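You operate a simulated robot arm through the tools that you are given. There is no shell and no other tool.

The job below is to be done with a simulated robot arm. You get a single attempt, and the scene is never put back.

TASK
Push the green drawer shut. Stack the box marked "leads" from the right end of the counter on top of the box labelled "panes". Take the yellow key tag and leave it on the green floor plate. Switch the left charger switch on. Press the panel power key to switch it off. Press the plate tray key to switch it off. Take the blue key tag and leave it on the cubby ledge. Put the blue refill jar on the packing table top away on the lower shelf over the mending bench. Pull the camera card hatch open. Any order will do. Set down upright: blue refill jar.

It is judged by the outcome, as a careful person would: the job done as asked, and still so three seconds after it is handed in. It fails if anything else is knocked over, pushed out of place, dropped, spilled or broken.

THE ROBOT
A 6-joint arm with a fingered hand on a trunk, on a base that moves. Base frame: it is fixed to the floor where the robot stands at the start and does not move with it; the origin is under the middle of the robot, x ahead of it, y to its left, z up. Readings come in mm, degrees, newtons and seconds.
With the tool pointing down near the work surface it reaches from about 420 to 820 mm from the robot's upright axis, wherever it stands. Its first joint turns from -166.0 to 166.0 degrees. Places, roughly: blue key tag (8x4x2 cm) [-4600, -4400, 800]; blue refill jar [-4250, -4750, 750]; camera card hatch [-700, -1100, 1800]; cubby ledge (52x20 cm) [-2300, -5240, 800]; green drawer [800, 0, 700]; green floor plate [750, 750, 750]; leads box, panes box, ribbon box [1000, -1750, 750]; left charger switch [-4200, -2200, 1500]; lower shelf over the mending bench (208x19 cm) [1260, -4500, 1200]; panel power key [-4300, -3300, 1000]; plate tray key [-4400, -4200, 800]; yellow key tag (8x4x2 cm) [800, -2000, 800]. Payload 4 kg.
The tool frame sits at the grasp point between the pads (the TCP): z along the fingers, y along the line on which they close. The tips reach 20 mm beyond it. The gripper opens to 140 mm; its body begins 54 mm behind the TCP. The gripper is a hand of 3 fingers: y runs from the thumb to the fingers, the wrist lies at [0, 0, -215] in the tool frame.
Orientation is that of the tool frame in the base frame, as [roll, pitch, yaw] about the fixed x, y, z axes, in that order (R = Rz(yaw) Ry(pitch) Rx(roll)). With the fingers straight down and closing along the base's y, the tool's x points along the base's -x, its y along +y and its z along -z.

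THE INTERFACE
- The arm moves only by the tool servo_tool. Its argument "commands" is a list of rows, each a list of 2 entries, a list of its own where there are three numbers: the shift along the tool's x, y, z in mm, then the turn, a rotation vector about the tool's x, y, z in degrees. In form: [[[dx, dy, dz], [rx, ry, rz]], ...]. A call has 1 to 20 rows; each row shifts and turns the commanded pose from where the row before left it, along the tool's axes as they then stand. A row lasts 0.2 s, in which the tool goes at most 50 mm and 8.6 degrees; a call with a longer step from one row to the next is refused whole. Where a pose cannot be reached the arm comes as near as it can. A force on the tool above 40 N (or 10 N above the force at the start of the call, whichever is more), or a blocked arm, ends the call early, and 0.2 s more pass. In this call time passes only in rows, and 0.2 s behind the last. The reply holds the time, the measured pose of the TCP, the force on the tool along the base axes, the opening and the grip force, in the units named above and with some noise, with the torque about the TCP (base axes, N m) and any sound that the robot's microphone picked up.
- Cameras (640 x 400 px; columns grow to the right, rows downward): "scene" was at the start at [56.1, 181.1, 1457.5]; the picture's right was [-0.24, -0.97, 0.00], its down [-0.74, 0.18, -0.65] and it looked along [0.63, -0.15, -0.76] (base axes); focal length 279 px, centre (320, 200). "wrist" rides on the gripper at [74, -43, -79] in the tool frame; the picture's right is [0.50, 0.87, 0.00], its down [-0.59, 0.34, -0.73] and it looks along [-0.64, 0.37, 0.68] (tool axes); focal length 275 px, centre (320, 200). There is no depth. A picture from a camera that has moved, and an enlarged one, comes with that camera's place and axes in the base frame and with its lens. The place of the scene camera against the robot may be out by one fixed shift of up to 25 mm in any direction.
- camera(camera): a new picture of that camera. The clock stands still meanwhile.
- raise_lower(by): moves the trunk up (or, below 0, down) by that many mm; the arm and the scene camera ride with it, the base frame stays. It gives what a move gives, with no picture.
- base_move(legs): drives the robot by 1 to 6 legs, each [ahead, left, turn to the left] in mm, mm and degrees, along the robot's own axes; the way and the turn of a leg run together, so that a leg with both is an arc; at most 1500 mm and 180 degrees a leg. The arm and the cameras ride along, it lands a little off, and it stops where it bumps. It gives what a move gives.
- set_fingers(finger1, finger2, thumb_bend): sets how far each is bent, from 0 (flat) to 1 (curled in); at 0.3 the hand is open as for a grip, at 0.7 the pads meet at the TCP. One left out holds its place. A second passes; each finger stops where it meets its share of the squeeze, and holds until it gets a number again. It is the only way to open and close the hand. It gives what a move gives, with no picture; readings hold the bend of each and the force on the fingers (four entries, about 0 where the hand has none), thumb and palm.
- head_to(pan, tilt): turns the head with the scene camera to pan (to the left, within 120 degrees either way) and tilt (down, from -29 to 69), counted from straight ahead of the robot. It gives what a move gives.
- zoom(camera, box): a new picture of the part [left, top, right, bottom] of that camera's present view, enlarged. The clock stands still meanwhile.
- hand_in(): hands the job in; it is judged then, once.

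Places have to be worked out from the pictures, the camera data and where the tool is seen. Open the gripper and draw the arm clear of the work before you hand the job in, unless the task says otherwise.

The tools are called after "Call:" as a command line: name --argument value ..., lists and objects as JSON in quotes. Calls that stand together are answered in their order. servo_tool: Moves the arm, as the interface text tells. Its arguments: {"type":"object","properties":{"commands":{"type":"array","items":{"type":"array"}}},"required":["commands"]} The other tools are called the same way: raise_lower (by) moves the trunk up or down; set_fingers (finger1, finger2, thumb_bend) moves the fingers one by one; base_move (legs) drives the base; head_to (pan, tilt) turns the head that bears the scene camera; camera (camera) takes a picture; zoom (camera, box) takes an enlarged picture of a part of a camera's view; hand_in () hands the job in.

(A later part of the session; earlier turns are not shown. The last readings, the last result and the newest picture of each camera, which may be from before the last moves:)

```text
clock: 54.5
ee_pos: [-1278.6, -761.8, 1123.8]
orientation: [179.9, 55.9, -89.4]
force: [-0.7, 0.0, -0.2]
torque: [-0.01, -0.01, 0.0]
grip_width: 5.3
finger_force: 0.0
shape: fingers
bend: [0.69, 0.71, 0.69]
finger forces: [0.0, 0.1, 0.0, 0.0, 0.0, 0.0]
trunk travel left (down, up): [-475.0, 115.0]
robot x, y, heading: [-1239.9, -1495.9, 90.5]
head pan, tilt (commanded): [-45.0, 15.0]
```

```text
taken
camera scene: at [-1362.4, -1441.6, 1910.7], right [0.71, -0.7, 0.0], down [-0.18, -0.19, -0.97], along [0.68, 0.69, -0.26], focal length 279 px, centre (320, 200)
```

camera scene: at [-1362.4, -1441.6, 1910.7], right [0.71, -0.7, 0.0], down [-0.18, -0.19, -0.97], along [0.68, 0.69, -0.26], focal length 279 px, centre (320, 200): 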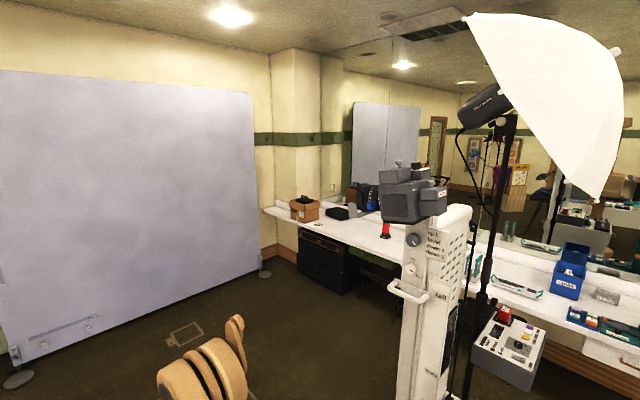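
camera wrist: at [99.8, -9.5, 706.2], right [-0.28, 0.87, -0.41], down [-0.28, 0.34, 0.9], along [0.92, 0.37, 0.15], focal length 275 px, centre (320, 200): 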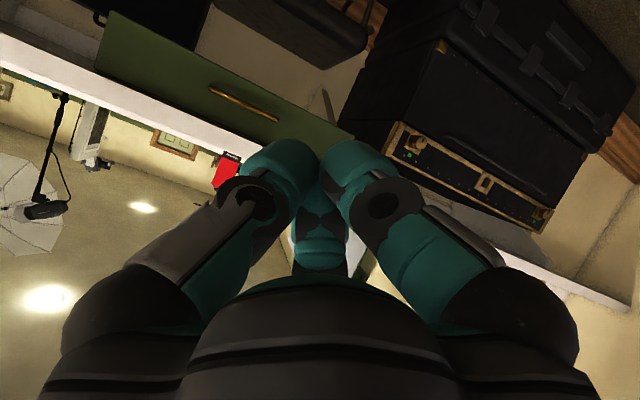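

Zoom on the camera from the rear/west side.

Call:
zoom --camera "scene" --box '[364, 154, 460, 214]'

Call:
head_to --pan -70 --tilt 15

Call:
camera --camera "scene"

```text
6.67 times, centred on (412, 184) of scene
camera zoom: at [-1362.4, -1441.6, 1910.7], right [0.71, -0.7, 0.0], down [-0.18, -0.19, -0.97], along [0.68, 0.69, -0.26], focal length 1862 px, centre (-293, 307)
```

zoom: 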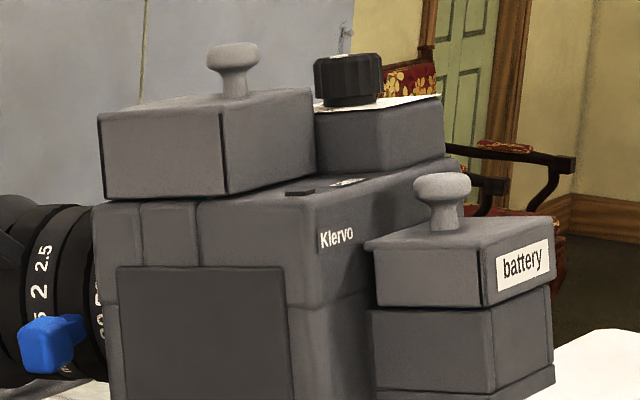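

```text
clock: 55.4
ee_pos: [-1279.1, -761.9, 1124.2]
orientation: [-180.0, 55.8, -89.5]
force: [-0.6, -0.5, -0.5]
torque: [-0.05, -0.04, 0.02]
grip_width: 5.1
finger_force: 0.1
shape: fingers
bend: [0.69, 0.71, 0.69]
finger forces: [0.0, 0.0, 0.0, 0.0, 0.0, 0.1]
trunk travel left (down, up): [-475.0, 115.0]
robot x, y, heading: [-1236.4, -1499.5, 90.8]
head pan, tilt (commanded): [-70.0, 15.0]
```

```text
taken
camera scene: at [-1340.4, -1475.5, 1910.7], right [0.35, -0.94, 0.0], down [-0.24, -0.09, -0.97], along [0.9, 0.34, -0.26], focal length 279 px, centre (320, 200)
```

scene: 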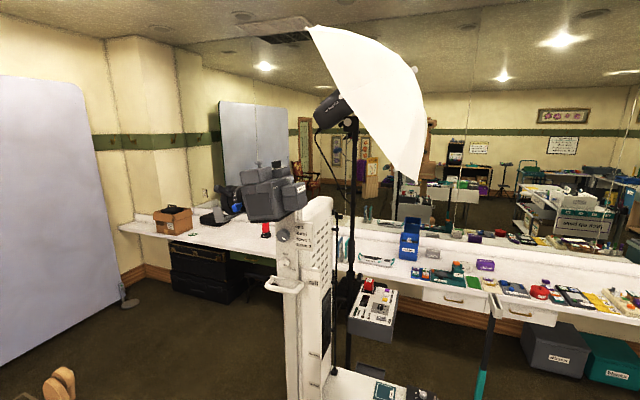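

There are two lidded compartments with knobs: one labelled "battery" at the rear, another on top. Zooming further on the top one for a label.

Call:
zoom --camera "scene" --box '[230, 150, 326, 210]'

Call:
zoom --camera "scene" --box '[240, 155, 288, 185]'

```text
6.67 times, centred on (278, 180) of scene
camera zoom: at [-1340.4, -1475.5, 1910.7], right [0.35, -0.94, 0.0], down [-0.24, -0.09, -0.97], along [0.9, 0.34, -0.26], focal length 1862 px, centre (600, 333)
```

zoom: 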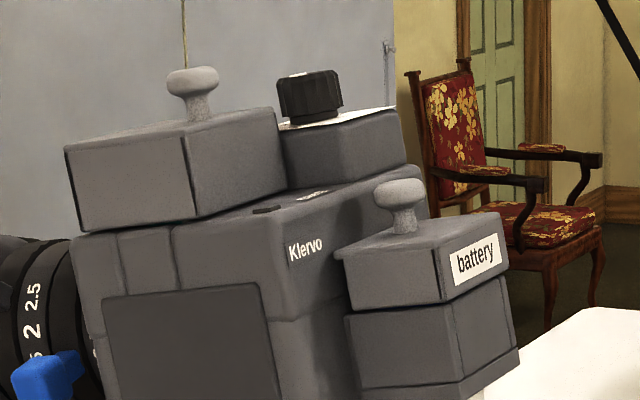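

```text
13.33 times, centred on (264, 170) of scene
camera zoom: at [-1340.4, -1475.5, 1910.7], right [0.35, -0.94, 0.0], down [-0.24, -0.09, -0.97], along [0.9, 0.34, -0.26], focal length 3723 px, centre (1067, 600)
```

zoom: 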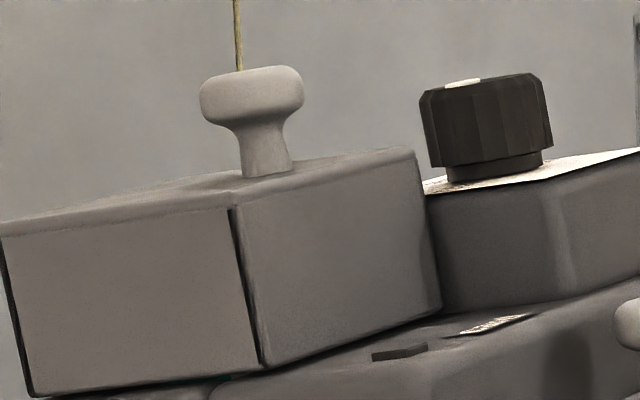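

A small white label lies on the body right behind the top lid. Raise the last 115 mm and look from higher.

Call:
raise_lower --by 115

Call:
base_move --legs '[[0, -120, 0]]'

Call:
head_to --pan -65 --tilt 30

Call:
camera --camera "scene"

```text
clock: 56.9
ee_pos: [-1276.7, -762.0, 1240.1]
orientation: [179.9, 55.9, -89.4]
force: [1.0, 1.2, 0.1]
torque: [0.01, -0.02, 0.03]
grip_width: 5.4
finger_force: 0.0
shape: fingers
bend: [0.69, 0.71, 0.69]
finger forces: [0.0, 0.0, 0.0, 0.0, 0.0, 0.0]
trunk travel left (down, up): [-590.0, 0.0]
robot x, y, heading: [-1236.8, -1496.1, 90.5]
head pan, tilt (commanded): [-70.0, 15.0]
```

```text
clock: 58.1
ee_pos: [-1157.5, -760.1, 1238.9]
orientation: [180.0, 56.0, -89.4]
force: [-0.3, 0.5, -0.9]
torque: [0.01, 0.0, -0.01]
grip_width: 5.3
finger_force: 0.0
shape: fingers
bend: [0.69, 0.71, 0.69]
finger forces: [0.1, 0.0, 0.0, 0.1, 0.0, 0.0]
trunk travel left (down, up): [-590.0, 0.0]
robot x, y, heading: [-1116.5, -1498.8, 90.7]
head pan, tilt (commanded): [-70.0, 15.0]
```

```text
clock: 58.9
ee_pos: [-1156.9, -761.0, 1239.6]
orientation: [180.0, 55.9, -89.4]
force: [0.4, 0.3, 0.4]
torque: [-0.02, 0.01, 0.0]
grip_width: 4.9
finger_force: 0.0
shape: fingers
bend: [0.69, 0.71, 0.69]
finger forces: [0.0, 0.0, 0.0, 0.1, 0.0, 0.0]
trunk travel left (down, up): [-590.0, 0.0]
robot x, y, heading: [-1113.4, -1493.9, 91.0]
head pan, tilt (commanded): [-65.0, 30.0]
```

```text
taken
camera scene: at [-1225.1, -1468.2, 2001.6], right [0.43, -0.9, 0.0], down [-0.45, -0.22, -0.87], along [0.78, 0.37, -0.5], focal length 279 px, centre (320, 200)
```

scene: 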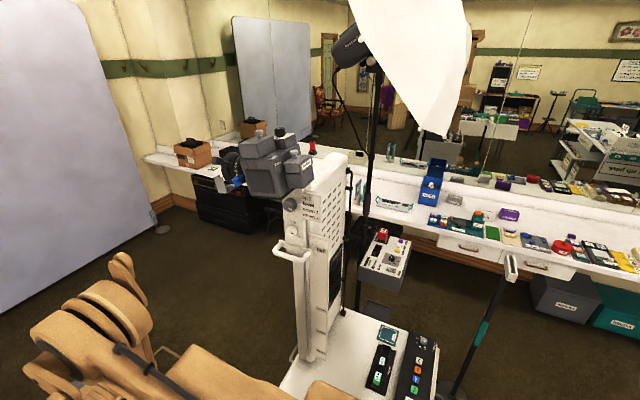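

Call:
zoom --camera "scene" --box '[226, 120, 322, 180]'

Call:
zoom --camera "scene" --box '[240, 124, 288, 154]'

```text
6.67 times, centred on (274, 150) of scene
camera zoom: at [-1225.1, -1468.2, 2001.6], right [0.43, -0.9, 0.0], down [-0.45, -0.22, -0.87], along [0.78, 0.37, -0.5], focal length 1862 px, centre (627, 533)
```

zoom: 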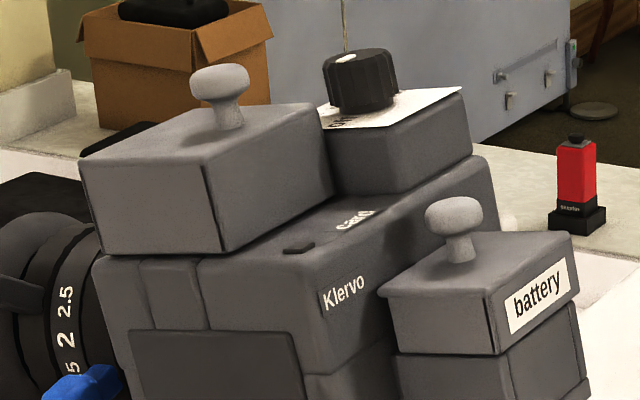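

```text
13.33 times, centred on (264, 139) of scene
camera zoom: at [-1225.1, -1468.2, 2001.6], right [0.43, -0.9, 0.0], down [-0.45, -0.22, -0.87], along [0.78, 0.37, -0.5], focal length 3723 px, centre (1067, 1013)
```

zoom: 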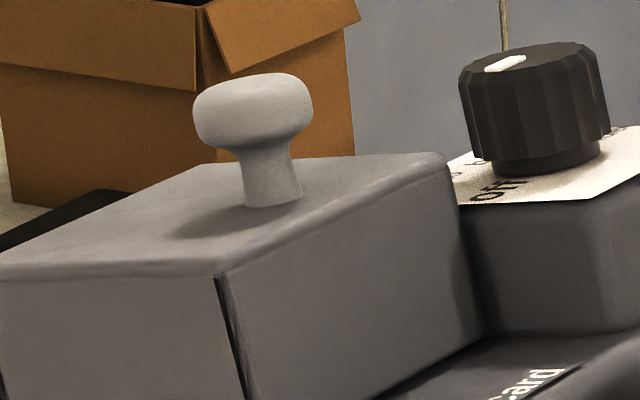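

The label behind the top lid reads "card", so the card hatch is the top lid with the knob (knob top ≈ (−725, −1075, 1820)). I'll drive north to open floor at about (−1250, −745), then raise the arm before turning.

Call:
base_move --legs '[[750, 130, 0]]'

Call:
servo_tool --commands '[[[0, 0, 0], [0, 8, 0]], [[0, 0, 0], [0, 8, 0]], [[0, 0, 0], [0, 8, 0]], [[0, 0, 0], [0, 8, 0]], [[0, 0, 0], [0, 8, 0]], [[0, 0, 0], [0, 8, 0]], [[0, 0, 0], [0, 8, 0]]]'

Call:
servo_tool --commands '[[[0, 0, -48], [0, 0, 0]], [[0, 0, -48], [0, 0, 0]], [[0, 0, -48], [0, 0, 0]], [[0, 0, -48], [0, 0, 0]], [[0, 0, -48], [0, 0, 0]], [[0, 0, -48], [0, 0, 0]], [[0, 0, -48], [0, 0, 0]], [[0, 0, -48], [0, 0, 0]], [[0, 0, -48], [0, 0, 0]], [[0, 0, -48], [0, 0, 0]], [[0, 0, -48], [0, 0, 0]], [[0, 0, -48], [0, 0, 0]], [[0, 0, -48], [0, 0, 0]], [[0, 0, -48], [0, 0, 0]]]'

```text
clock: 63.0
ee_pos: [-1297.4, -10.5, 1239.0]
orientation: [180.0, 55.9, -89.2]
force: [0.7, -0.9, 0.3]
torque: [0.03, -0.01, -0.01]
grip_width: 5.1
finger_force: 0.0
shape: fingers
bend: [0.69, 0.71, 0.69]
finger forces: [0.0, 0.0, 0.1, 0.1, 0.1, 0.0]
trunk travel left (down, up): [-590.0, 0.0]
robot x, y, heading: [-1254.9, -745.6, 91.1]
head pan, tilt (commanded): [-65.0, 30.0]
```

```text
clock: 64.6
ee_pos: [-1297.6, -10.8, 1238.8]
orientation: [180.0, -0.3, -89.3]
force: [0.8, 0.1, 0.3]
torque: [0.01, 0.01, -0.01]
grip_width: 5.0
finger_force: 0.0
shape: fingers
bend: [0.69, 0.71, 0.69]
finger forces: [0.0, 0.1, 0.0, 0.0, 0.2, 0.0]
trunk travel left (down, up): [-590.0, 0.0]
robot x, y, heading: [-1258.3, -748.9, 91.0]
head pan, tilt (commanded): [-65.0, 30.0]
```

```text
clock: 67.6
ee_pos: [-1294.9, -82.1, 1826.7]
orientation: [179.9, 0.0, -89.1]
force: [0.6, -0.1, 0.3]
torque: [0.02, -0.01, 0.02]
grip_width: 4.8
finger_force: 0.2
shape: fingers
bend: [0.69, 0.71, 0.69]
finger forces: [0.1, 0.0, 0.0, 0.1, 0.0, 0.1]
out of reach, approached as far as the arm can: row 11, 12, 13, 14
trunk travel left (down, up): [-590.0, 0.0]
robot x, y, heading: [-1256.6, -749.3, 90.9]
head pan, tilt (commanded): [-65.0, 30.0]
```

Height is limited at this radius; pull the tool in 150 mm and go up further.

Call:
servo_tool --commands '[[[48, 0, 0], [0, 0, 0]], [[48, 0, 0], [0, 0, 0]], [[48, 0, 0], [0, 0, 0]], [[0, 0, -45], [0, 0, 0]], [[0, 0, -45], [0, 0, 0]]]'

```text
clock: 68.8
ee_pos: [-1291.9, -221.2, 1914.0]
orientation: [179.9, -0.1, -89.2]
force: [-1.2, -0.3, -0.5]
torque: [-0.02, -0.01, -0.03]
grip_width: 5.1
finger_force: 0.0
shape: fingers
bend: [0.69, 0.71, 0.69]
finger forces: [0.1, 0.0, 0.1, 0.0, 0.0, 0.1]
trunk travel left (down, up): [-590.0, 0.0]
robot x, y, heading: [-1256.4, -743.3, 90.8]
head pan, tilt (commanded): [-65.0, 30.0]
```

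TCP now at z 1914, radius 525. Turn right 121° to face the camera.

Call:
base_move --legs '[[0, 0, -121]]'

Call:
head_to --pan 0 --tilt 15

Call:
camera --camera "scene"

Call:
camera --camera "wrist"

```text
clock: 74.2
ee_pos: [-783.8, -972.2, 1914.1]
orientation: [180.0, -0.2, 151.0]
force: [0.0, -0.6, -0.2]
torque: [0.02, 0.02, 0.0]
grip_width: 4.7
finger_force: 0.0
shape: fingers
bend: [0.69, 0.71, 0.69]
finger forces: [0.0, 0.1, 0.0, 0.0, 0.0, 0.0]
trunk travel left (down, up): [-590.0, 0.0]
robot x, y, heading: [-1257.4, -747.3, -29.0]
head pan, tilt (commanded): [-65.0, 30.0]
```

```text
clock: 75.6
ee_pos: [-784.2, -973.6, 1915.3]
orientation: [180.0, -0.1, 151.0]
force: [1.0, -0.1, -0.6]
torque: [-0.01, 0.02, 0.0]
grip_width: 5.2
finger_force: 0.1
shape: fingers
bend: [0.69, 0.71, 0.69]
finger forces: [0.1, 0.0, 0.1, 0.0, 0.0, 0.0]
trunk travel left (down, up): [-590.0, 0.0]
robot x, y, heading: [-1255.8, -743.0, -29.1]
head pan, tilt (commanded): [0.0, 15.0]
```

```text
taken
camera scene: at [-1098.0, -606.1, 2025.7], right [-0.49, -0.87, 0.0], down [-0.23, 0.13, -0.97], along [0.84, -0.47, -0.26], focal length 279 px, centre (320, 200)
```

scene: 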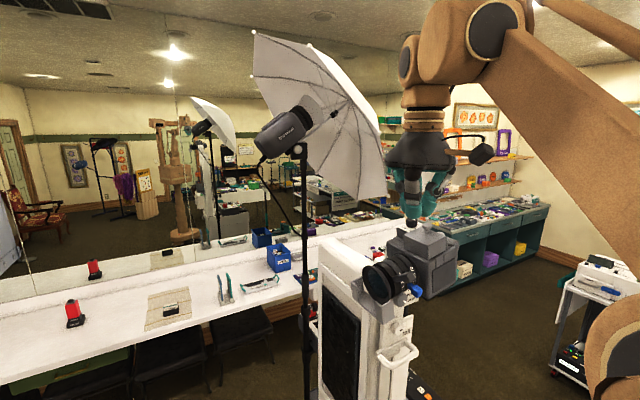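

```text
taken
camera wrist: at [-870.8, -974.3, 1992.7], right [-0.02, 1.0, 0.0], down [0.68, 0.01, 0.73], along [0.73, 0.01, -0.68], focal length 275 px, centre (320, 200)
```

wrist: 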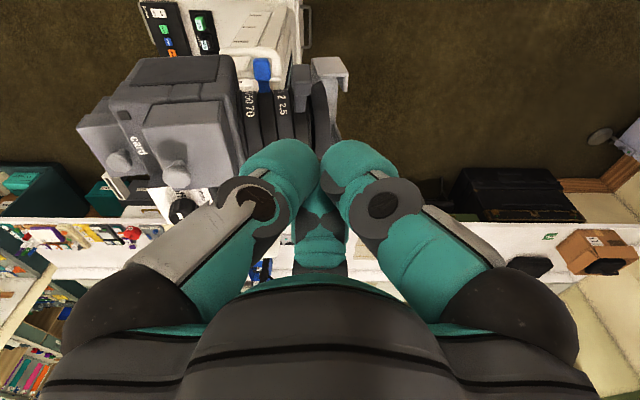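

The wrist camera sees the lid, knob and "card" label (upside down). Zoom in for hinge details.

Call:
zoom --camera "wrist" --box '[70, 50, 262, 220]'

Call:
zoom --camera "scene" --box '[352, 200, 464, 300]'

```text
2.35 times, centred on (166, 135) of wrist
camera zoom: at [-870.8, -974.3, 1992.7], right [-0.02, 1.0, 0.0], down [0.68, 0.01, 0.73], along [0.73, 0.01, -0.68], focal length 648 px, centre (682, 353)
```

zoom: 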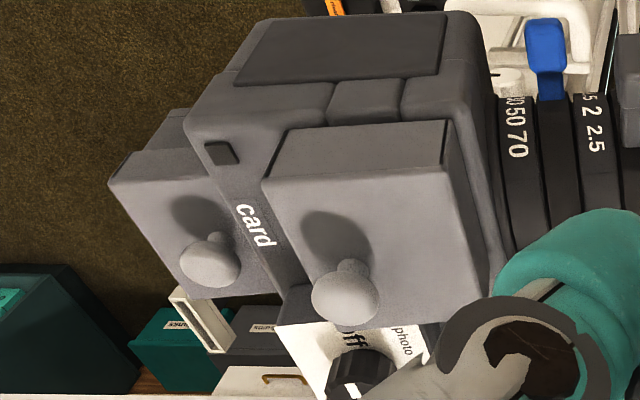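

```text
4.00 times, centred on (408, 250) of scene
camera zoom: at [-1098.0, -606.1, 2025.7], right [-0.49, -0.87, 0.0], down [-0.23, 0.13, -0.97], along [0.84, -0.47, -0.26], focal length 1117 px, centre (-32, 0)
```

zoom: 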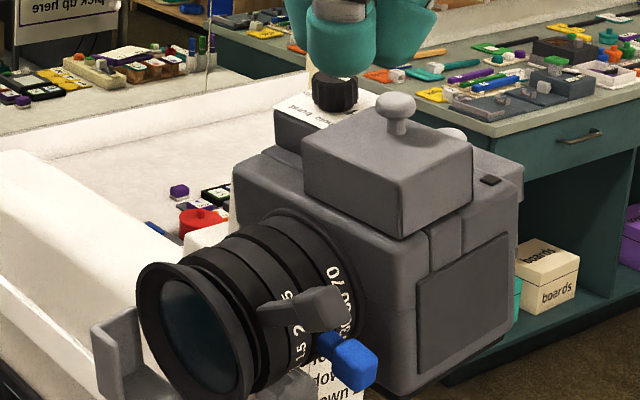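

Zoom closer on the card lid in the wrist view.

Call:
zoom --camera "wrist" --box '[130, 90, 226, 150]'

Call:
zoom --camera "wrist" --box '[130, 130, 226, 190]'

Call:
zoom --camera "scene" --box '[416, 218, 480, 258]'

```text
6.67 times, centred on (178, 120) of wrist
camera zoom: at [-870.8, -974.3, 1992.7], right [-0.02, 1.0, 0.0], down [0.68, 0.01, 0.73], along [0.73, 0.01, -0.68], focal length 1835 px, centre (1267, 733)
```

zoom: 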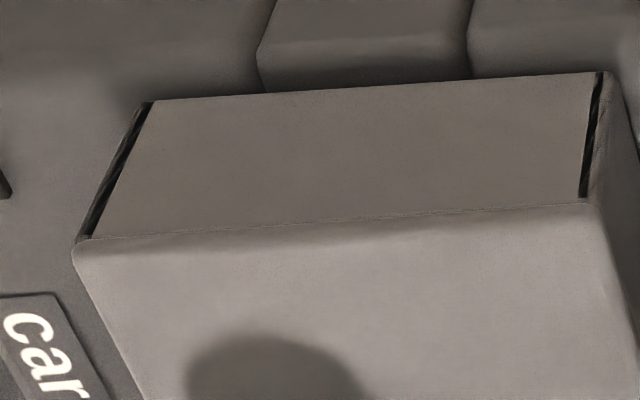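

```text
6.67 times, centred on (178, 160) of wrist
camera zoom: at [-870.8, -974.3, 1992.7], right [-0.02, 1.0, 0.0], down [0.68, 0.01, 0.73], along [0.73, 0.01, -0.68], focal length 1835 px, centre (1267, 467)
```

zoom: 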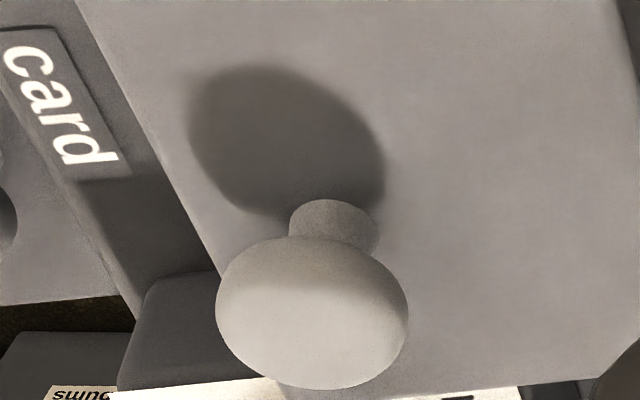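

```text
10.00 times, centred on (448, 238) of scene
camera zoom: at [-1098.0, -606.1, 2025.7], right [-0.49, -0.87, 0.0], down [-0.23, 0.13, -0.97], along [0.84, -0.47, -0.26], focal length 2792 px, centre (-960, -180)
```

zoom: 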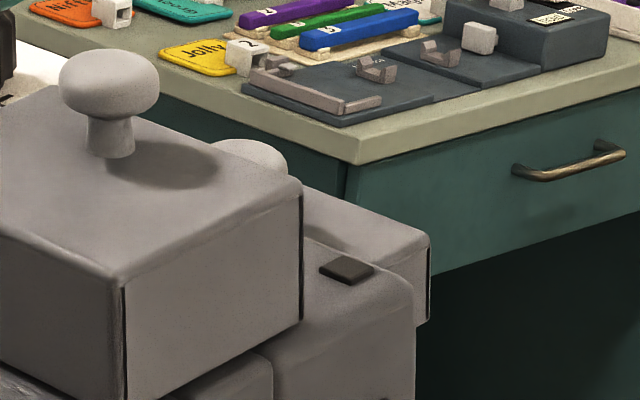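

From the wrist views: lid spans x ≈ −751…−685, y ≈ −1111…−1055, top z ≈ 1795–1806, knob base ≈ (−714, −1096), near the rear edge, so the hinge is probably on the lens side. The dial is at (−667, −1108). I'll shift the base so the hand hovers above the knob, then yaw and tilt the hand.

Call:
base_move --legs '[[114, -59, 0]]'

Call:
servo_tool --commands '[[[0, 0, 0], [0, 0, 8.3]], [[0, 0, 0], [0, 0, 8.3]], [[0, 0, 0], [0, 0, 8.3]], [[0, 0, 0], [0, 0, 8.3]], [[0, 0, 0], [0, 0, 8.3]], [[0, 0, 0], [0, 0, 8.3]], [[0, 0, 0], [0, 0, 8.3]], [[0, 0, 0], [0, 0, 8.3]], [[0, 0, 0], [0, 0, 8.3]], [[0, 0, 0], [-1.28, -5.14, 0]], [[0, 0, 0], [-1.28, -5.14, 0]]]'

Call:
set_fingers --finger1 0.58 --finger2 0.58 --thumb_bend 0.58

Call:
camera --camera "wrist"

```text
clock: 76.9
ee_pos: [-713.1, -1079.0, 1915.5]
orientation: [-180.0, 0.1, 151.1]
force: [0.5, 0.3, 1.0]
torque: [0.01, 0.0, 0.02]
grip_width: 4.8
finger_force: 0.0
shape: fingers
bend: [0.69, 0.71, 0.69]
finger forces: [0.1, 0.0, 0.1, 0.0, 0.1, 0.1]
trunk travel left (down, up): [-590.0, 0.0]
robot x, y, heading: [-1184.2, -850.6, -29.0]
head pan, tilt (commanded): [0.0, 15.0]
```

```text
clock: 79.3
ee_pos: [-712.3, -1079.1, 1915.0]
orientation: [177.3, 10.3, 76.1]
force: [0.7, 0.3, -0.2]
torque: [0.0, -0.04, 0.0]
grip_width: 5.0
finger_force: 0.0
shape: fingers
bend: [0.69, 0.71, 0.69]
finger forces: [0.1, 0.0, 0.1, 0.1, 0.1, 0.1]
trunk travel left (down, up): [-590.0, 0.0]
robot x, y, heading: [-1180.9, -851.3, -28.8]
head pan, tilt (commanded): [0.0, 15.0]
```

```text
clock: 80.3
ee_pos: [-711.8, -1079.9, 1914.8]
orientation: [177.5, 10.3, 76.3]
force: [0.4, -0.5, -0.5]
torque: [0.01, 0.01, -0.02]
grip_width: 41.6
finger_force: 0.0
shape: fingers
bend: [0.57, 0.57, 0.57]
finger forces: [0.0, 0.1, 0.0, 0.1, 0.1, 0.0]
trunk travel left (down, up): [-590.0, 0.0]
robot x, y, heading: [-1183.9, -852.9, -28.7]
head pan, tilt (commanded): [0.0, 15.0]
```

```text
taken
camera wrist: at [-737.6, -984.6, 1976.6], right [0.96, 0.28, -0.05], down [0.19, -0.51, 0.84], along [0.21, -0.82, -0.54], focal length 275 px, centre (320, 200)
```

wrist: 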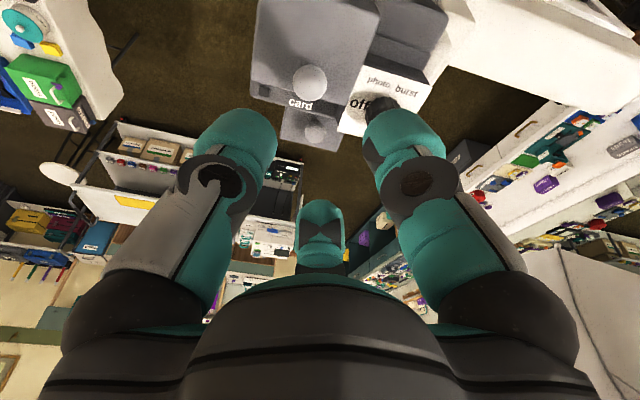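

Two wrist rays put the knob head at about (−722, −1086, 1828). Zoom to refine.

Call:
zoom --camera "wrist" --box '[224, 0, 432, 130]'

```text
3.08 times, centred on (328, 65) of wrist
camera zoom: at [-737.6, -984.6, 1976.6], right [0.96, 0.28, -0.05], down [0.19, -0.51, 0.84], along [0.21, -0.82, -0.54], focal length 847 px, centre (295, 615)
```

zoom: 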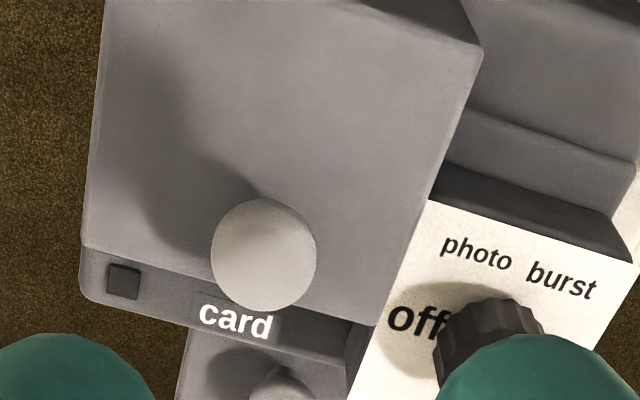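

Refined: lid rear edge y ≈ −1103 (z 1817), front y ≈ −1048 (z 1806), knob head at (−722, −1086, 1828). Move to hover 40 mm above the grasp pose.

Call:
servo_tool --commands '[[[3, -6, 18], [0, 0, 0]], [[3, -6, 18], [0, 0, 0]]]'

Call:
camera --camera "wrist"

Call:
camera --camera "scene"

```text
clock: 80.9
ee_pos: [-724.4, -1078.1, 1878.1]
orientation: [177.6, 10.4, 76.3]
force: [0.6, 0.2, 0.1]
torque: [0.02, 0.01, 0.0]
grip_width: 41.4
finger_force: 0.1
shape: fingers
bend: [0.57, 0.57, 0.57]
finger forces: [0.0, 0.0, 0.0, 0.0, 0.0, 0.0]
trunk travel left (down, up): [-590.0, 0.0]
robot x, y, heading: [-1186.5, -851.5, -29.0]
head pan, tilt (commanded): [0.0, 15.0]
```

```text
taken
camera wrist: at [-748.8, -982.7, 1939.6], right [0.96, 0.28, -0.05], down [0.19, -0.51, 0.84], along [0.21, -0.82, -0.54], focal length 275 px, centre (320, 200)
```

wrist: 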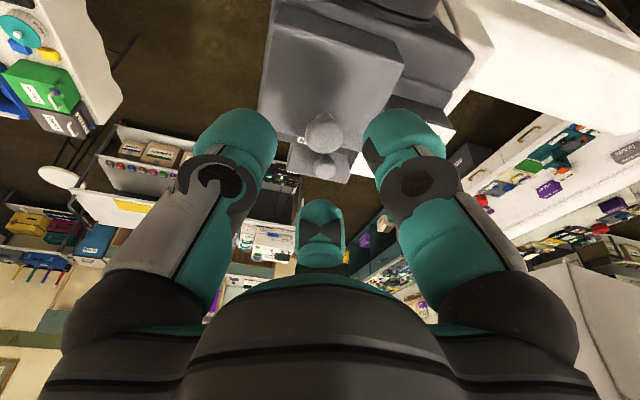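

```text
taken
camera scene: at [-1027.1, -713.2, 2025.7], right [-0.48, -0.87, 0.0], down [-0.23, 0.13, -0.97], along [0.85, -0.47, -0.26], focal length 279 px, centre (320, 200)
```

scene: 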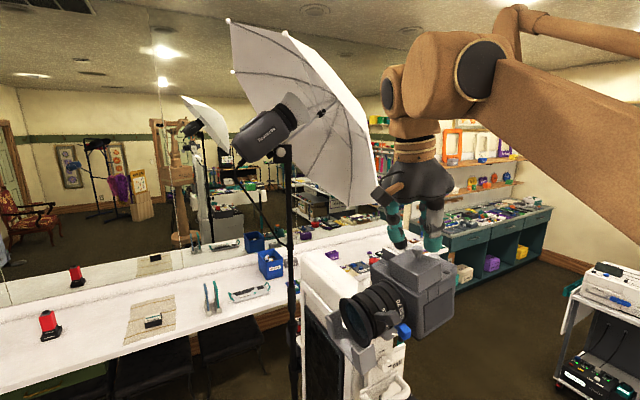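

Alignment agrees. Descend 30 mm and check.

Call:
servo_tool --commands '[[[0, 0, 10], [0, 0, 0]], [[0, 0, 10], [0, 0, 0]], [[0, 0, 10], [0, 0, 0]]]'

Call:
camera --camera "wrist"

Call:
zoom --camera "scene" --box '[352, 190, 480, 290]'

```text
clock: 81.7
ee_pos: [-723.0, -1084.2, 1847.0]
orientation: [177.5, 10.3, 76.2]
force: [0.6, 0.4, 0.7]
torque: [0.03, -0.01, 0.0]
grip_width: 41.7
finger_force: 0.0
shape: fingers
bend: [0.57, 0.57, 0.57]
finger forces: [0.0, 0.0, 0.1, 0.0, 0.0, 0.0]
trunk travel left (down, up): [-590.0, 0.0]
robot x, y, heading: [-1184.0, -853.6, -29.0]
head pan, tilt (commanded): [0.0, 15.0]
```

```text
taken
camera wrist: at [-747.4, -988.1, 1909.7], right [0.96, 0.28, -0.05], down [0.19, -0.51, 0.84], along [0.21, -0.82, -0.54], focal length 275 px, centre (320, 200)
```

wrist: 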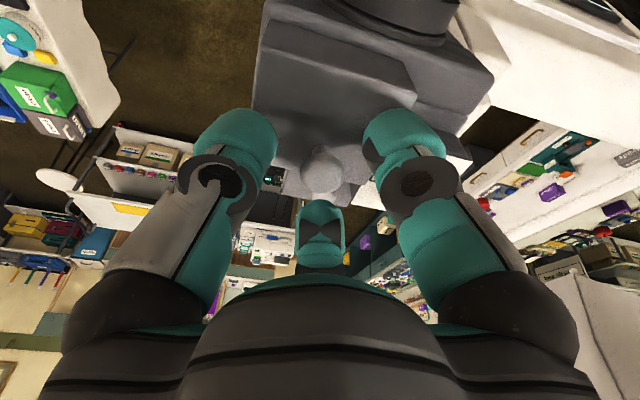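

```text
4.00 times, centred on (416, 240) of scene
camera zoom: at [-1026.2, -713.7, 2025.7], right [-0.48, -0.87, 0.0], down [-0.23, 0.13, -0.97], along [0.84, -0.47, -0.26], focal length 1117 px, centre (-64, 40)
```

zoom: 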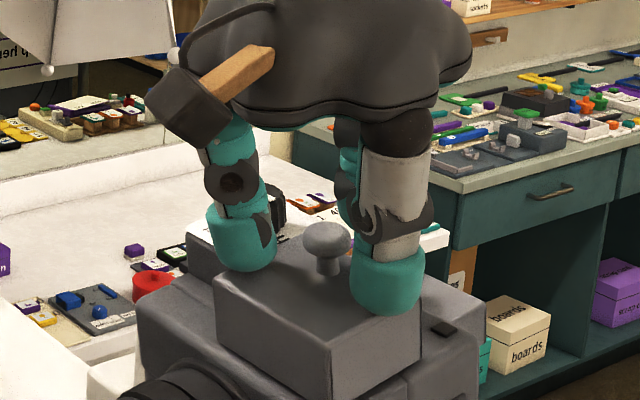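

Knob centred under the hand. Descend 7 mm more and close the three fingers on the knob.

Call:
servo_tool --commands '[[[0, 0, 4], [0, 0, 0]], [[0, 0, 3], [0, 0, 0]]]'

Call:
set_fingers --finger1 0.68 --finger2 0.68 --thumb_bend 0.68

Call:
camera --camera "wrist"

Call:
zoom --camera "scene" --box '[352, 190, 480, 290]'

```text
clock: 82.3
ee_pos: [-723.3, -1082.5, 1844.2]
orientation: [177.3, 10.3, 76.2]
force: [3.5, 2.5, 32.7]
torque: [0.84, -0.71, -0.06]
grip_width: 39.4
finger_force: 15.9
shape: fingers
bend: [0.59, 0.57, 0.57]
finger forces: [30.3, 0.0, 0.1, 0.0, 2.5, 0.0]
trunk travel left (down, up): [-590.0, 0.0]
robot x, y, heading: [-1186.5, -848.9, -28.8]
head pan, tilt (commanded): [0.0, 15.0]
stopped in row 2: the force on the tool passed its limit at 45 N (the readings are from after the stop); the commanded pose is now the measured one
```

```text
clock: 83.3
ee_pos: [-725.8, -1081.7, 1845.1]
orientation: [177.3, 10.3, 76.3]
force: [-11.7, 6.9, -3.3]
torque: [0.16, 0.4, 0.0]
grip_width: 28.1
finger_force: 15.1
shape: fingers
bend: [0.64, 0.65, 0.6]
finger forces: [6.7, 3.9, 0.0, 0.0, 19.4, 0.1]
trunk travel left (down, up): [-590.0, 0.0]
robot x, y, heading: [-1183.9, -853.6, -29.2]
head pan, tilt (commanded): [0.0, 15.0]
```

```text
taken
camera wrist: at [-751.4, -986.6, 1905.4], right [0.96, 0.28, -0.05], down [0.19, -0.5, 0.84], along [0.21, -0.82, -0.54], focal length 275 px, centre (320, 200)
```

wrist: 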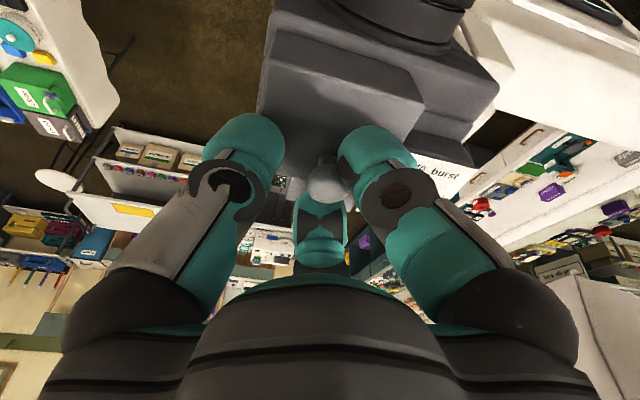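

```text
4.00 times, centred on (416, 240) of scene
camera zoom: at [-1030.4, -711.0, 2025.8], right [-0.48, -0.88, 0.0], down [-0.22, 0.12, -0.97], along [0.85, -0.47, -0.26], focal length 1117 px, centre (-64, 40)
```

zoom: 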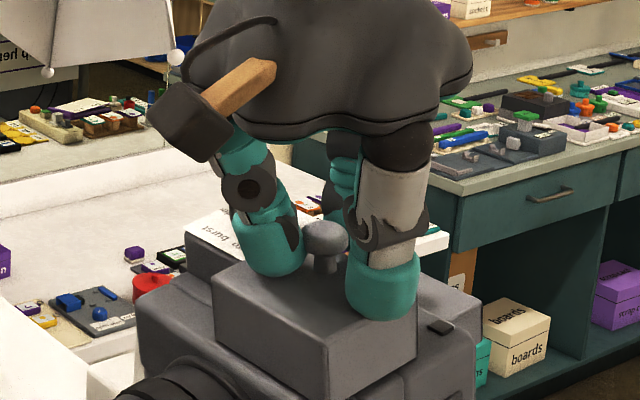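

The thumb pressed on the lid top before reaching the knob. Reopen, rise ~6 mm and recentre, then close again.

Call:
set_fingers --finger1 0.57 --finger2 0.57 --thumb_bend 0.57

Call:
servo_tool --commands '[[[0, 0, -3], [0, 0, 0]], [[0, 0, -3], [0, 0, 0]]]'

Call:
camera --camera "wrist"

```text
clock: 84.3
ee_pos: [-722.6, -1082.1, 1843.7]
orientation: [177.3, 10.3, 76.3]
force: [3.8, 0.9, 29.0]
torque: [0.45, -0.24, -0.1]
grip_width: 33.3
finger_force: 14.4
shape: fingers
bend: [0.6, 0.56, 0.57]
finger forces: [23.7, 0.0, 0.0, 0.0, 5.8, 0.0]
trunk travel left (down, up): [-590.0, 0.0]
robot x, y, heading: [-1188.1, -853.8, -29.0]
head pan, tilt (commanded): [0.0, 15.0]
```

```text
clock: 84.9
ee_pos: [-722.2, -1083.6, 1848.0]
orientation: [177.4, 10.3, 76.2]
force: [-1.3, -0.7, 0.1]
torque: [0.0, 0.0, 0.02]
grip_width: 44.3
finger_force: 0.0
shape: fingers
bend: [0.56, 0.56, 0.56]
finger forces: [0.0, 0.0, 0.0, 0.1, 0.0, 0.1]
trunk travel left (down, up): [-590.0, 0.0]
robot x, y, heading: [-1182.5, -855.4, -28.8]
head pan, tilt (commanded): [0.0, 15.0]
```

```text
taken
camera wrist: at [-746.8, -988.0, 1909.9], right [0.96, 0.28, -0.05], down [0.19, -0.5, 0.84], along [0.21, -0.82, -0.54], focal length 275 px, centre (320, 200)
```

wrist: 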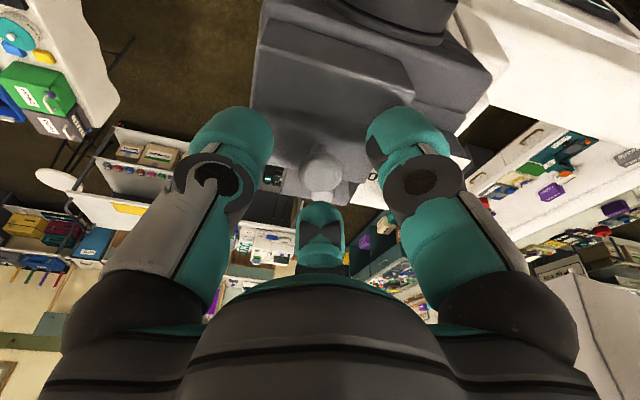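

Clear of the lid now. Close on the knob at this height.

Call:
set_fingers --finger1 0.68 --finger2 0.68 --thumb_bend 0.68

Call:
camera --camera "wrist"

Call:
zoom --camera "scene" --box '[352, 190, 480, 290]'

```text
clock: 85.9
ee_pos: [-723.2, -1082.4, 1847.9]
orientation: [177.4, 10.3, 76.1]
force: [-0.3, 2.0, -1.0]
torque: [0.03, 0.0, 0.0]
grip_width: 17.1
finger_force: 5.5
shape: fingers
bend: [0.65, 0.66, 0.66]
finger forces: [4.3, 2.0, 0.0, 0.0, 4.0, 0.1]
trunk travel left (down, up): [-590.0, 0.0]
robot x, y, heading: [-1181.7, -856.5, -28.9]
head pan, tilt (commanded): [0.0, 15.0]
```

```text
taken
camera wrist: at [-747.6, -987.5, 1910.5], right [0.96, 0.28, -0.05], down [0.19, -0.5, 0.84], along [0.21, -0.82, -0.54], focal length 275 px, centre (320, 200)
```

wrist: 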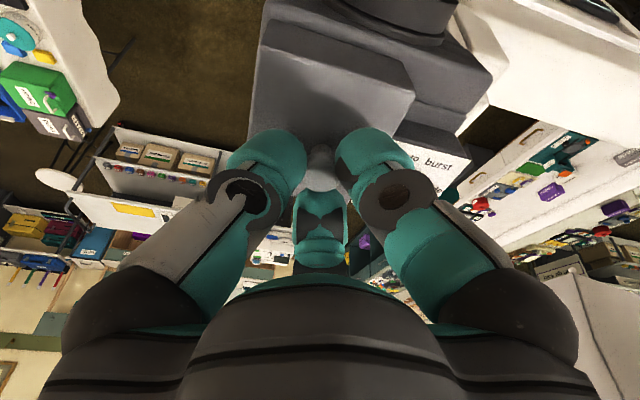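

```text
4.00 times, centred on (416, 240) of scene
camera zoom: at [-1026.4, -713.0, 2025.7], right [-0.48, -0.88, 0.0], down [-0.23, 0.12, -0.97], along [0.85, -0.47, -0.26], focal length 1117 px, centre (-64, 40)
```

zoom: 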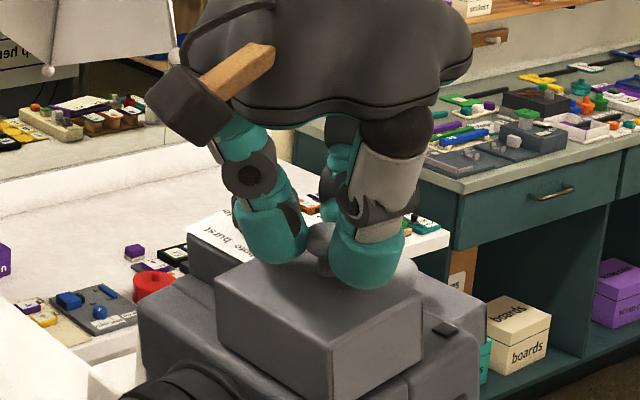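

All three fingers touch the knob. Squeeze more firmly.

Call:
set_fingers --finger1 0.85 --finger2 0.85 --thumb_bend 0.85

```text
clock: 86.9
ee_pos: [-723.2, -1082.7, 1849.1]
orientation: [177.4, 10.3, 76.1]
force: [-4.6, 2.5, -7.9]
torque: [0.06, 0.02, -0.03]
grip_width: 15.5
finger_force: 15.5
shape: fingers
bend: [0.64, 0.66, 0.67]
finger forces: [8.1, 6.9, 0.0, 0.0, 15.2, 0.0]
trunk travel left (down, up): [-590.0, 0.0]
robot x, y, heading: [-1182.7, -854.3, -28.9]
head pan, tilt (commanded): [0.0, 15.0]
```

Grip is firm. I'll try opening with a small arc: rear edge up, rotating about the front edge, 8° to start, watching the forces.

Call:
servo_tool --commands '[[[3.25, -0.81, -2.93], [-0.97, -3.88, 0]], [[3.25, -0.81, -2.93], [-0.97, -3.88, 0]]]'

Call:
zoom --camera "scene" --box '[352, 190, 480, 290]'

```text
clock: 87.5
ee_pos: [-722.9, -1073.1, 1853.3]
orientation: [175.2, 18.2, 75.7]
force: [-2.5, 0.5, 5.8]
torque: [-0.12, 0.04, -0.02]
grip_width: 1.6
finger_force: 0.1
shape: fingers
bend: [0.66, 0.67, 0.78]
finger forces: [0.2, 0.0, 0.1, 0.0, 0.1, 0.1]
trunk travel left (down, up): [-590.0, 0.0]
robot x, y, heading: [-1188.2, -853.1, -28.6]
head pan, tilt (commanded): [0.0, 15.0]
```

```text
4.00 times, centred on (416, 240) of scene
camera zoom: at [-1027.4, -710.9, 2025.8], right [-0.48, -0.88, 0.0], down [-0.23, 0.12, -0.97], along [0.85, -0.47, -0.26], focal length 1117 px, centre (-64, 40)
```

zoom: 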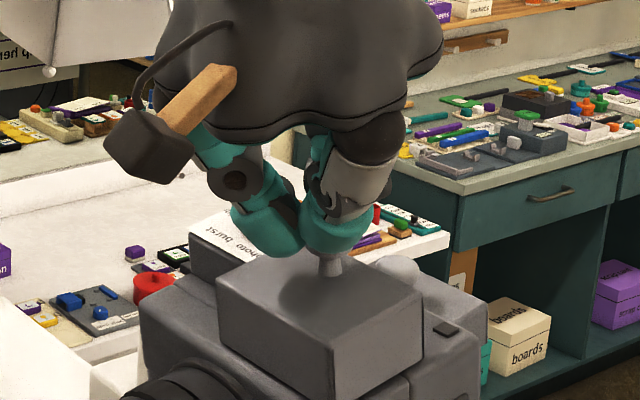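

The fingers slipped off the knob and the lid did not move. I'll rise, reopen, return to the lid-normal orientation and regrip lower, under the knob head.

Call:
servo_tool --commands '[[[0, 0, -10], [0, 0, 0]], [[0, 0, -5], [0.97, 3.88, 0]], [[-6.5, 1.6, 0], [0.97, 3.88, 0]]]'

Call:
set_fingers --finger1 0.57 --finger2 0.57 --thumb_bend 0.57

Call:
camera --camera "wrist"

Call:
zoom --camera "scene" --box '[352, 190, 480, 290]'

```text
clock: 88.3
ee_pos: [-722.9, -1079.2, 1869.5]
orientation: [177.4, 10.2, 76.2]
force: [-0.5, 0.0, -0.2]
torque: [0.03, 0.0, 0.0]
grip_width: 1.7
finger_force: 0.0
shape: fingers
bend: [0.66, 0.67, 0.78]
finger forces: [0.0, 0.0, 0.1, 0.0, 0.1, 0.0]
trunk travel left (down, up): [-590.0, 0.0]
robot x, y, heading: [-1180.3, -851.8, -28.8]
head pan, tilt (commanded): [0.0, 15.0]
```

```text
clock: 89.3
ee_pos: [-722.7, -1079.5, 1868.2]
orientation: [177.4, 10.3, 76.2]
force: [-1.8, -0.3, -0.1]
torque: [0.04, 0.01, 0.04]
grip_width: 44.8
finger_force: 0.2
shape: fingers
bend: [0.56, 0.56, 0.56]
finger forces: [0.0, 0.0, 0.0, 0.0, 0.1, 0.1]
trunk travel left (down, up): [-590.0, 0.0]
robot x, y, heading: [-1183.1, -853.9, -28.9]
head pan, tilt (commanded): [0.0, 15.0]
```

```text
taken
camera wrist: at [-747.8, -982.6, 1930.3], right [0.96, 0.28, -0.05], down [0.19, -0.5, 0.84], along [0.21, -0.82, -0.54], focal length 275 px, centre (320, 200)
```

wrist: 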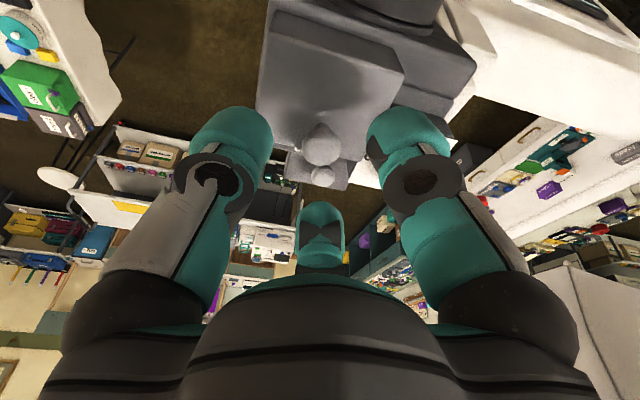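

```text
4.00 times, centred on (416, 240) of scene
camera zoom: at [-1026.2, -713.8, 2025.7], right [-0.48, -0.88, 0.0], down [-0.23, 0.13, -0.97], along [0.85, -0.47, -0.26], focal length 1117 px, centre (-64, 40)
```

zoom: 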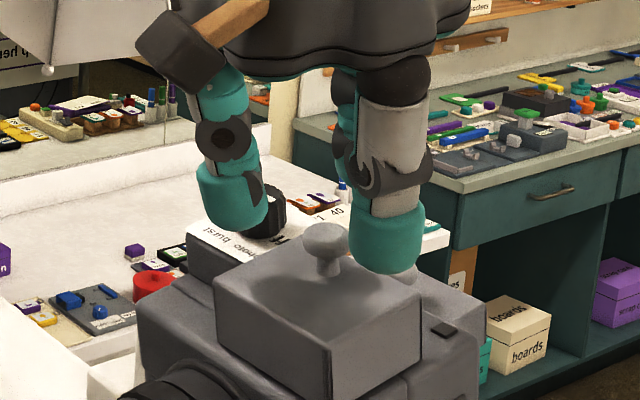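

Centred again. Descend 20 mm, narrow the fingers, go 5 mm lower, then close under the head.

Call:
servo_tool --commands '[[[0, 0, 7], [0, 0, 0]], [[0, 0, 7], [0, 0, 0]], [[0, 0, 6], [0, 0, 0]]]'

Call:
set_fingers --finger1 0.61 --finger2 0.61 --thumb_bend 0.61

Call:
servo_tool --commands '[[[0, 0, 2], [0, 0, 0]], [[0, 0, 2], [0, 0, 0]], [[0, 0, 2], [0, 0, 0]]]'

Call:
zoom --camera "scene" --box '[352, 190, 480, 290]'

```text
clock: 90.1
ee_pos: [-721.9, -1082.0, 1847.8]
orientation: [177.4, 10.4, 76.2]
force: [0.9, -0.3, 0.0]
torque: [0.02, -0.01, 0.05]
grip_width: 44.6
finger_force: 0.1
shape: fingers
bend: [0.56, 0.56, 0.56]
finger forces: [0.0, 0.1, 0.0, 0.0, 0.0, 0.1]
trunk travel left (down, up): [-590.0, 0.0]
robot x, y, heading: [-1186.5, -853.6, -28.9]
head pan, tilt (commanded): [0.0, 15.0]
```

```text
clock: 91.1
ee_pos: [-721.5, -1081.2, 1850.1]
orientation: [177.4, 10.3, 76.2]
force: [0.6, 0.6, 0.3]
torque: [-0.02, 0.02, 0.02]
grip_width: 29.3
finger_force: 0.1
shape: fingers
bend: [0.61, 0.61, 0.61]
finger forces: [0.1, 0.0, 0.1, 0.1, 0.0, 0.0]
trunk travel left (down, up): [-590.0, 0.0]
robot x, y, heading: [-1183.4, -858.6, -29.1]
head pan, tilt (commanded): [0.0, 15.0]
```

```text
clock: 91.9
ee_pos: [-724.3, -1080.9, 1844.2]
orientation: [177.4, 10.4, 76.2]
force: [0.0, 0.7, 20.8]
torque: [0.21, 0.28, 0.03]
grip_width: 27.9
finger_force: 9.7
shape: fingers
bend: [0.61, 0.61, 0.62]
finger forces: [6.8, 0.0, 0.0, 0.0, 13.4, 0.1]
trunk travel left (down, up): [-590.0, 0.0]
robot x, y, heading: [-1181.0, -850.7, -29.0]
head pan, tilt (commanded): [0.0, 15.0]
```

```text
4.00 times, centred on (416, 240) of scene
camera zoom: at [-1028.4, -712.6, 2026.1], right [-0.48, -0.88, 0.0], down [-0.23, 0.12, -0.97], along [0.85, -0.47, -0.26], focal length 1117 px, centre (-64, 40)
```

zoom: 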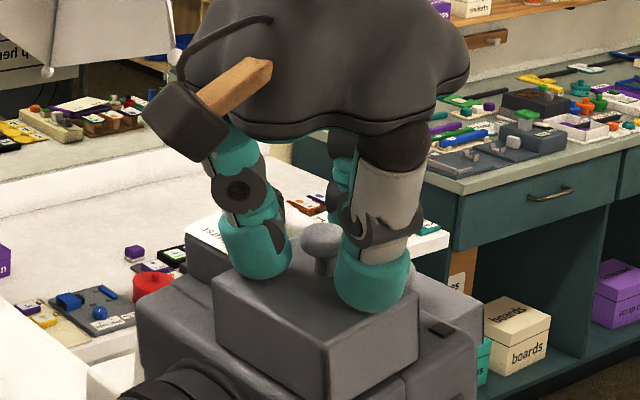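

Fingertips touch the lid top (20 N). Rise 2.5 mm and close hard under the head.

Call:
servo_tool --commands '[[[-1, 0, -2.5], [0, 0, 0]]]'

Call:
set_fingers --finger1 0.8 --finger2 0.8 --thumb_bend 0.8

Call:
zoom --camera "scene" --box '[352, 190, 480, 290]'

```text
clock: 92.3
ee_pos: [-721.8, -1082.1, 1845.0]
orientation: [177.4, 10.3, 76.2]
force: [-0.6, 0.5, 0.6]
torque: [0.0, 0.01, 0.02]
grip_width: 29.0
finger_force: 0.4
shape: fingers
bend: [0.61, 0.61, 0.61]
finger forces: [0.1, 0.0, 0.1, 0.1, 0.4, 0.1]
trunk travel left (down, up): [-590.0, 0.0]
robot x, y, heading: [-1181.2, -852.8, -29.1]
head pan, tilt (commanded): [0.0, 15.0]
```

```text
clock: 93.3
ee_pos: [-722.9, -1081.9, 1846.1]
orientation: [177.4, 10.2, 76.2]
force: [-4.8, 0.4, -7.2]
torque: [0.02, 0.05, -0.04]
grip_width: 16.0
finger_force: 16.9
shape: fingers
bend: [0.64, 0.65, 0.66]
finger forces: [8.7, 7.8, 0.1, 0.0, 16.3, 0.0]
trunk travel left (down, up): [-590.0, 0.0]
robot x, y, heading: [-1185.1, -855.3, -29.2]
head pan, tilt (commanded): [0.0, 15.0]
```

```text
4.00 times, centred on (416, 240) of scene
camera zoom: at [-1027.4, -713.7, 2025.8], right [-0.48, -0.88, 0.0], down [-0.23, 0.13, -0.97], along [0.85, -0.47, -0.26], focal length 1117 px, centre (-64, 40)
```

zoom: 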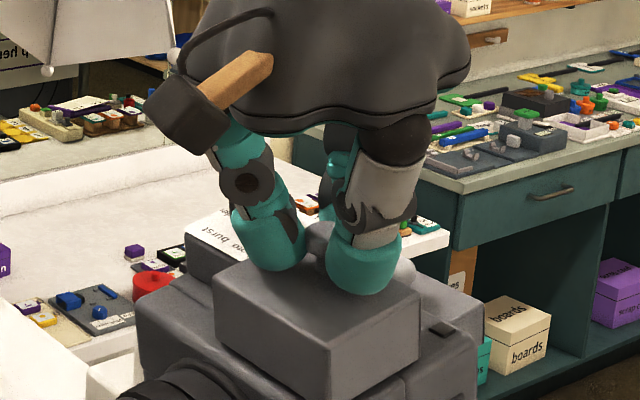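

Now a gentle straight pull along the lid normal to feel how it moves.

Call:
servo_tool --commands '[[[0, 0, -2], [0, 0, 0]], [[0, 0, -2], [0, 0, 0]]]'

Call:
zoom --camera "scene" --box '[352, 190, 480, 290]'

```text
clock: 93.9
ee_pos: [-722.9, -1082.9, 1849.9]
orientation: [177.6, 10.3, 76.2]
force: [-6.2, 0.4, -9.3]
torque: [0.0, 0.05, -0.02]
grip_width: 15.1
finger_force: 10.7
shape: fingers
bend: [0.64, 0.66, 0.67]
finger forces: [5.6, 4.8, 0.0, 0.1, 11.2, 0.0]
trunk travel left (down, up): [-590.0, 0.0]
robot x, y, heading: [-1184.2, -854.4, -28.9]
head pan, tilt (commanded): [0.0, 15.0]
```

```text
4.00 times, centred on (416, 240) of scene
camera zoom: at [-1027.0, -713.9, 2025.8], right [-0.48, -0.88, 0.0], down [-0.23, 0.13, -0.97], along [0.85, -0.47, -0.26], focal length 1117 px, centre (-64, 40)
```

zoom: 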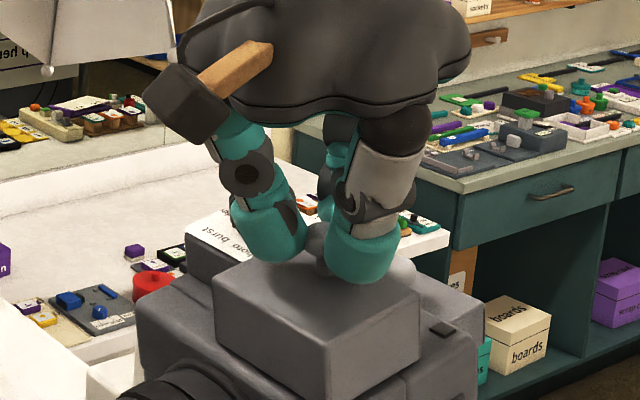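

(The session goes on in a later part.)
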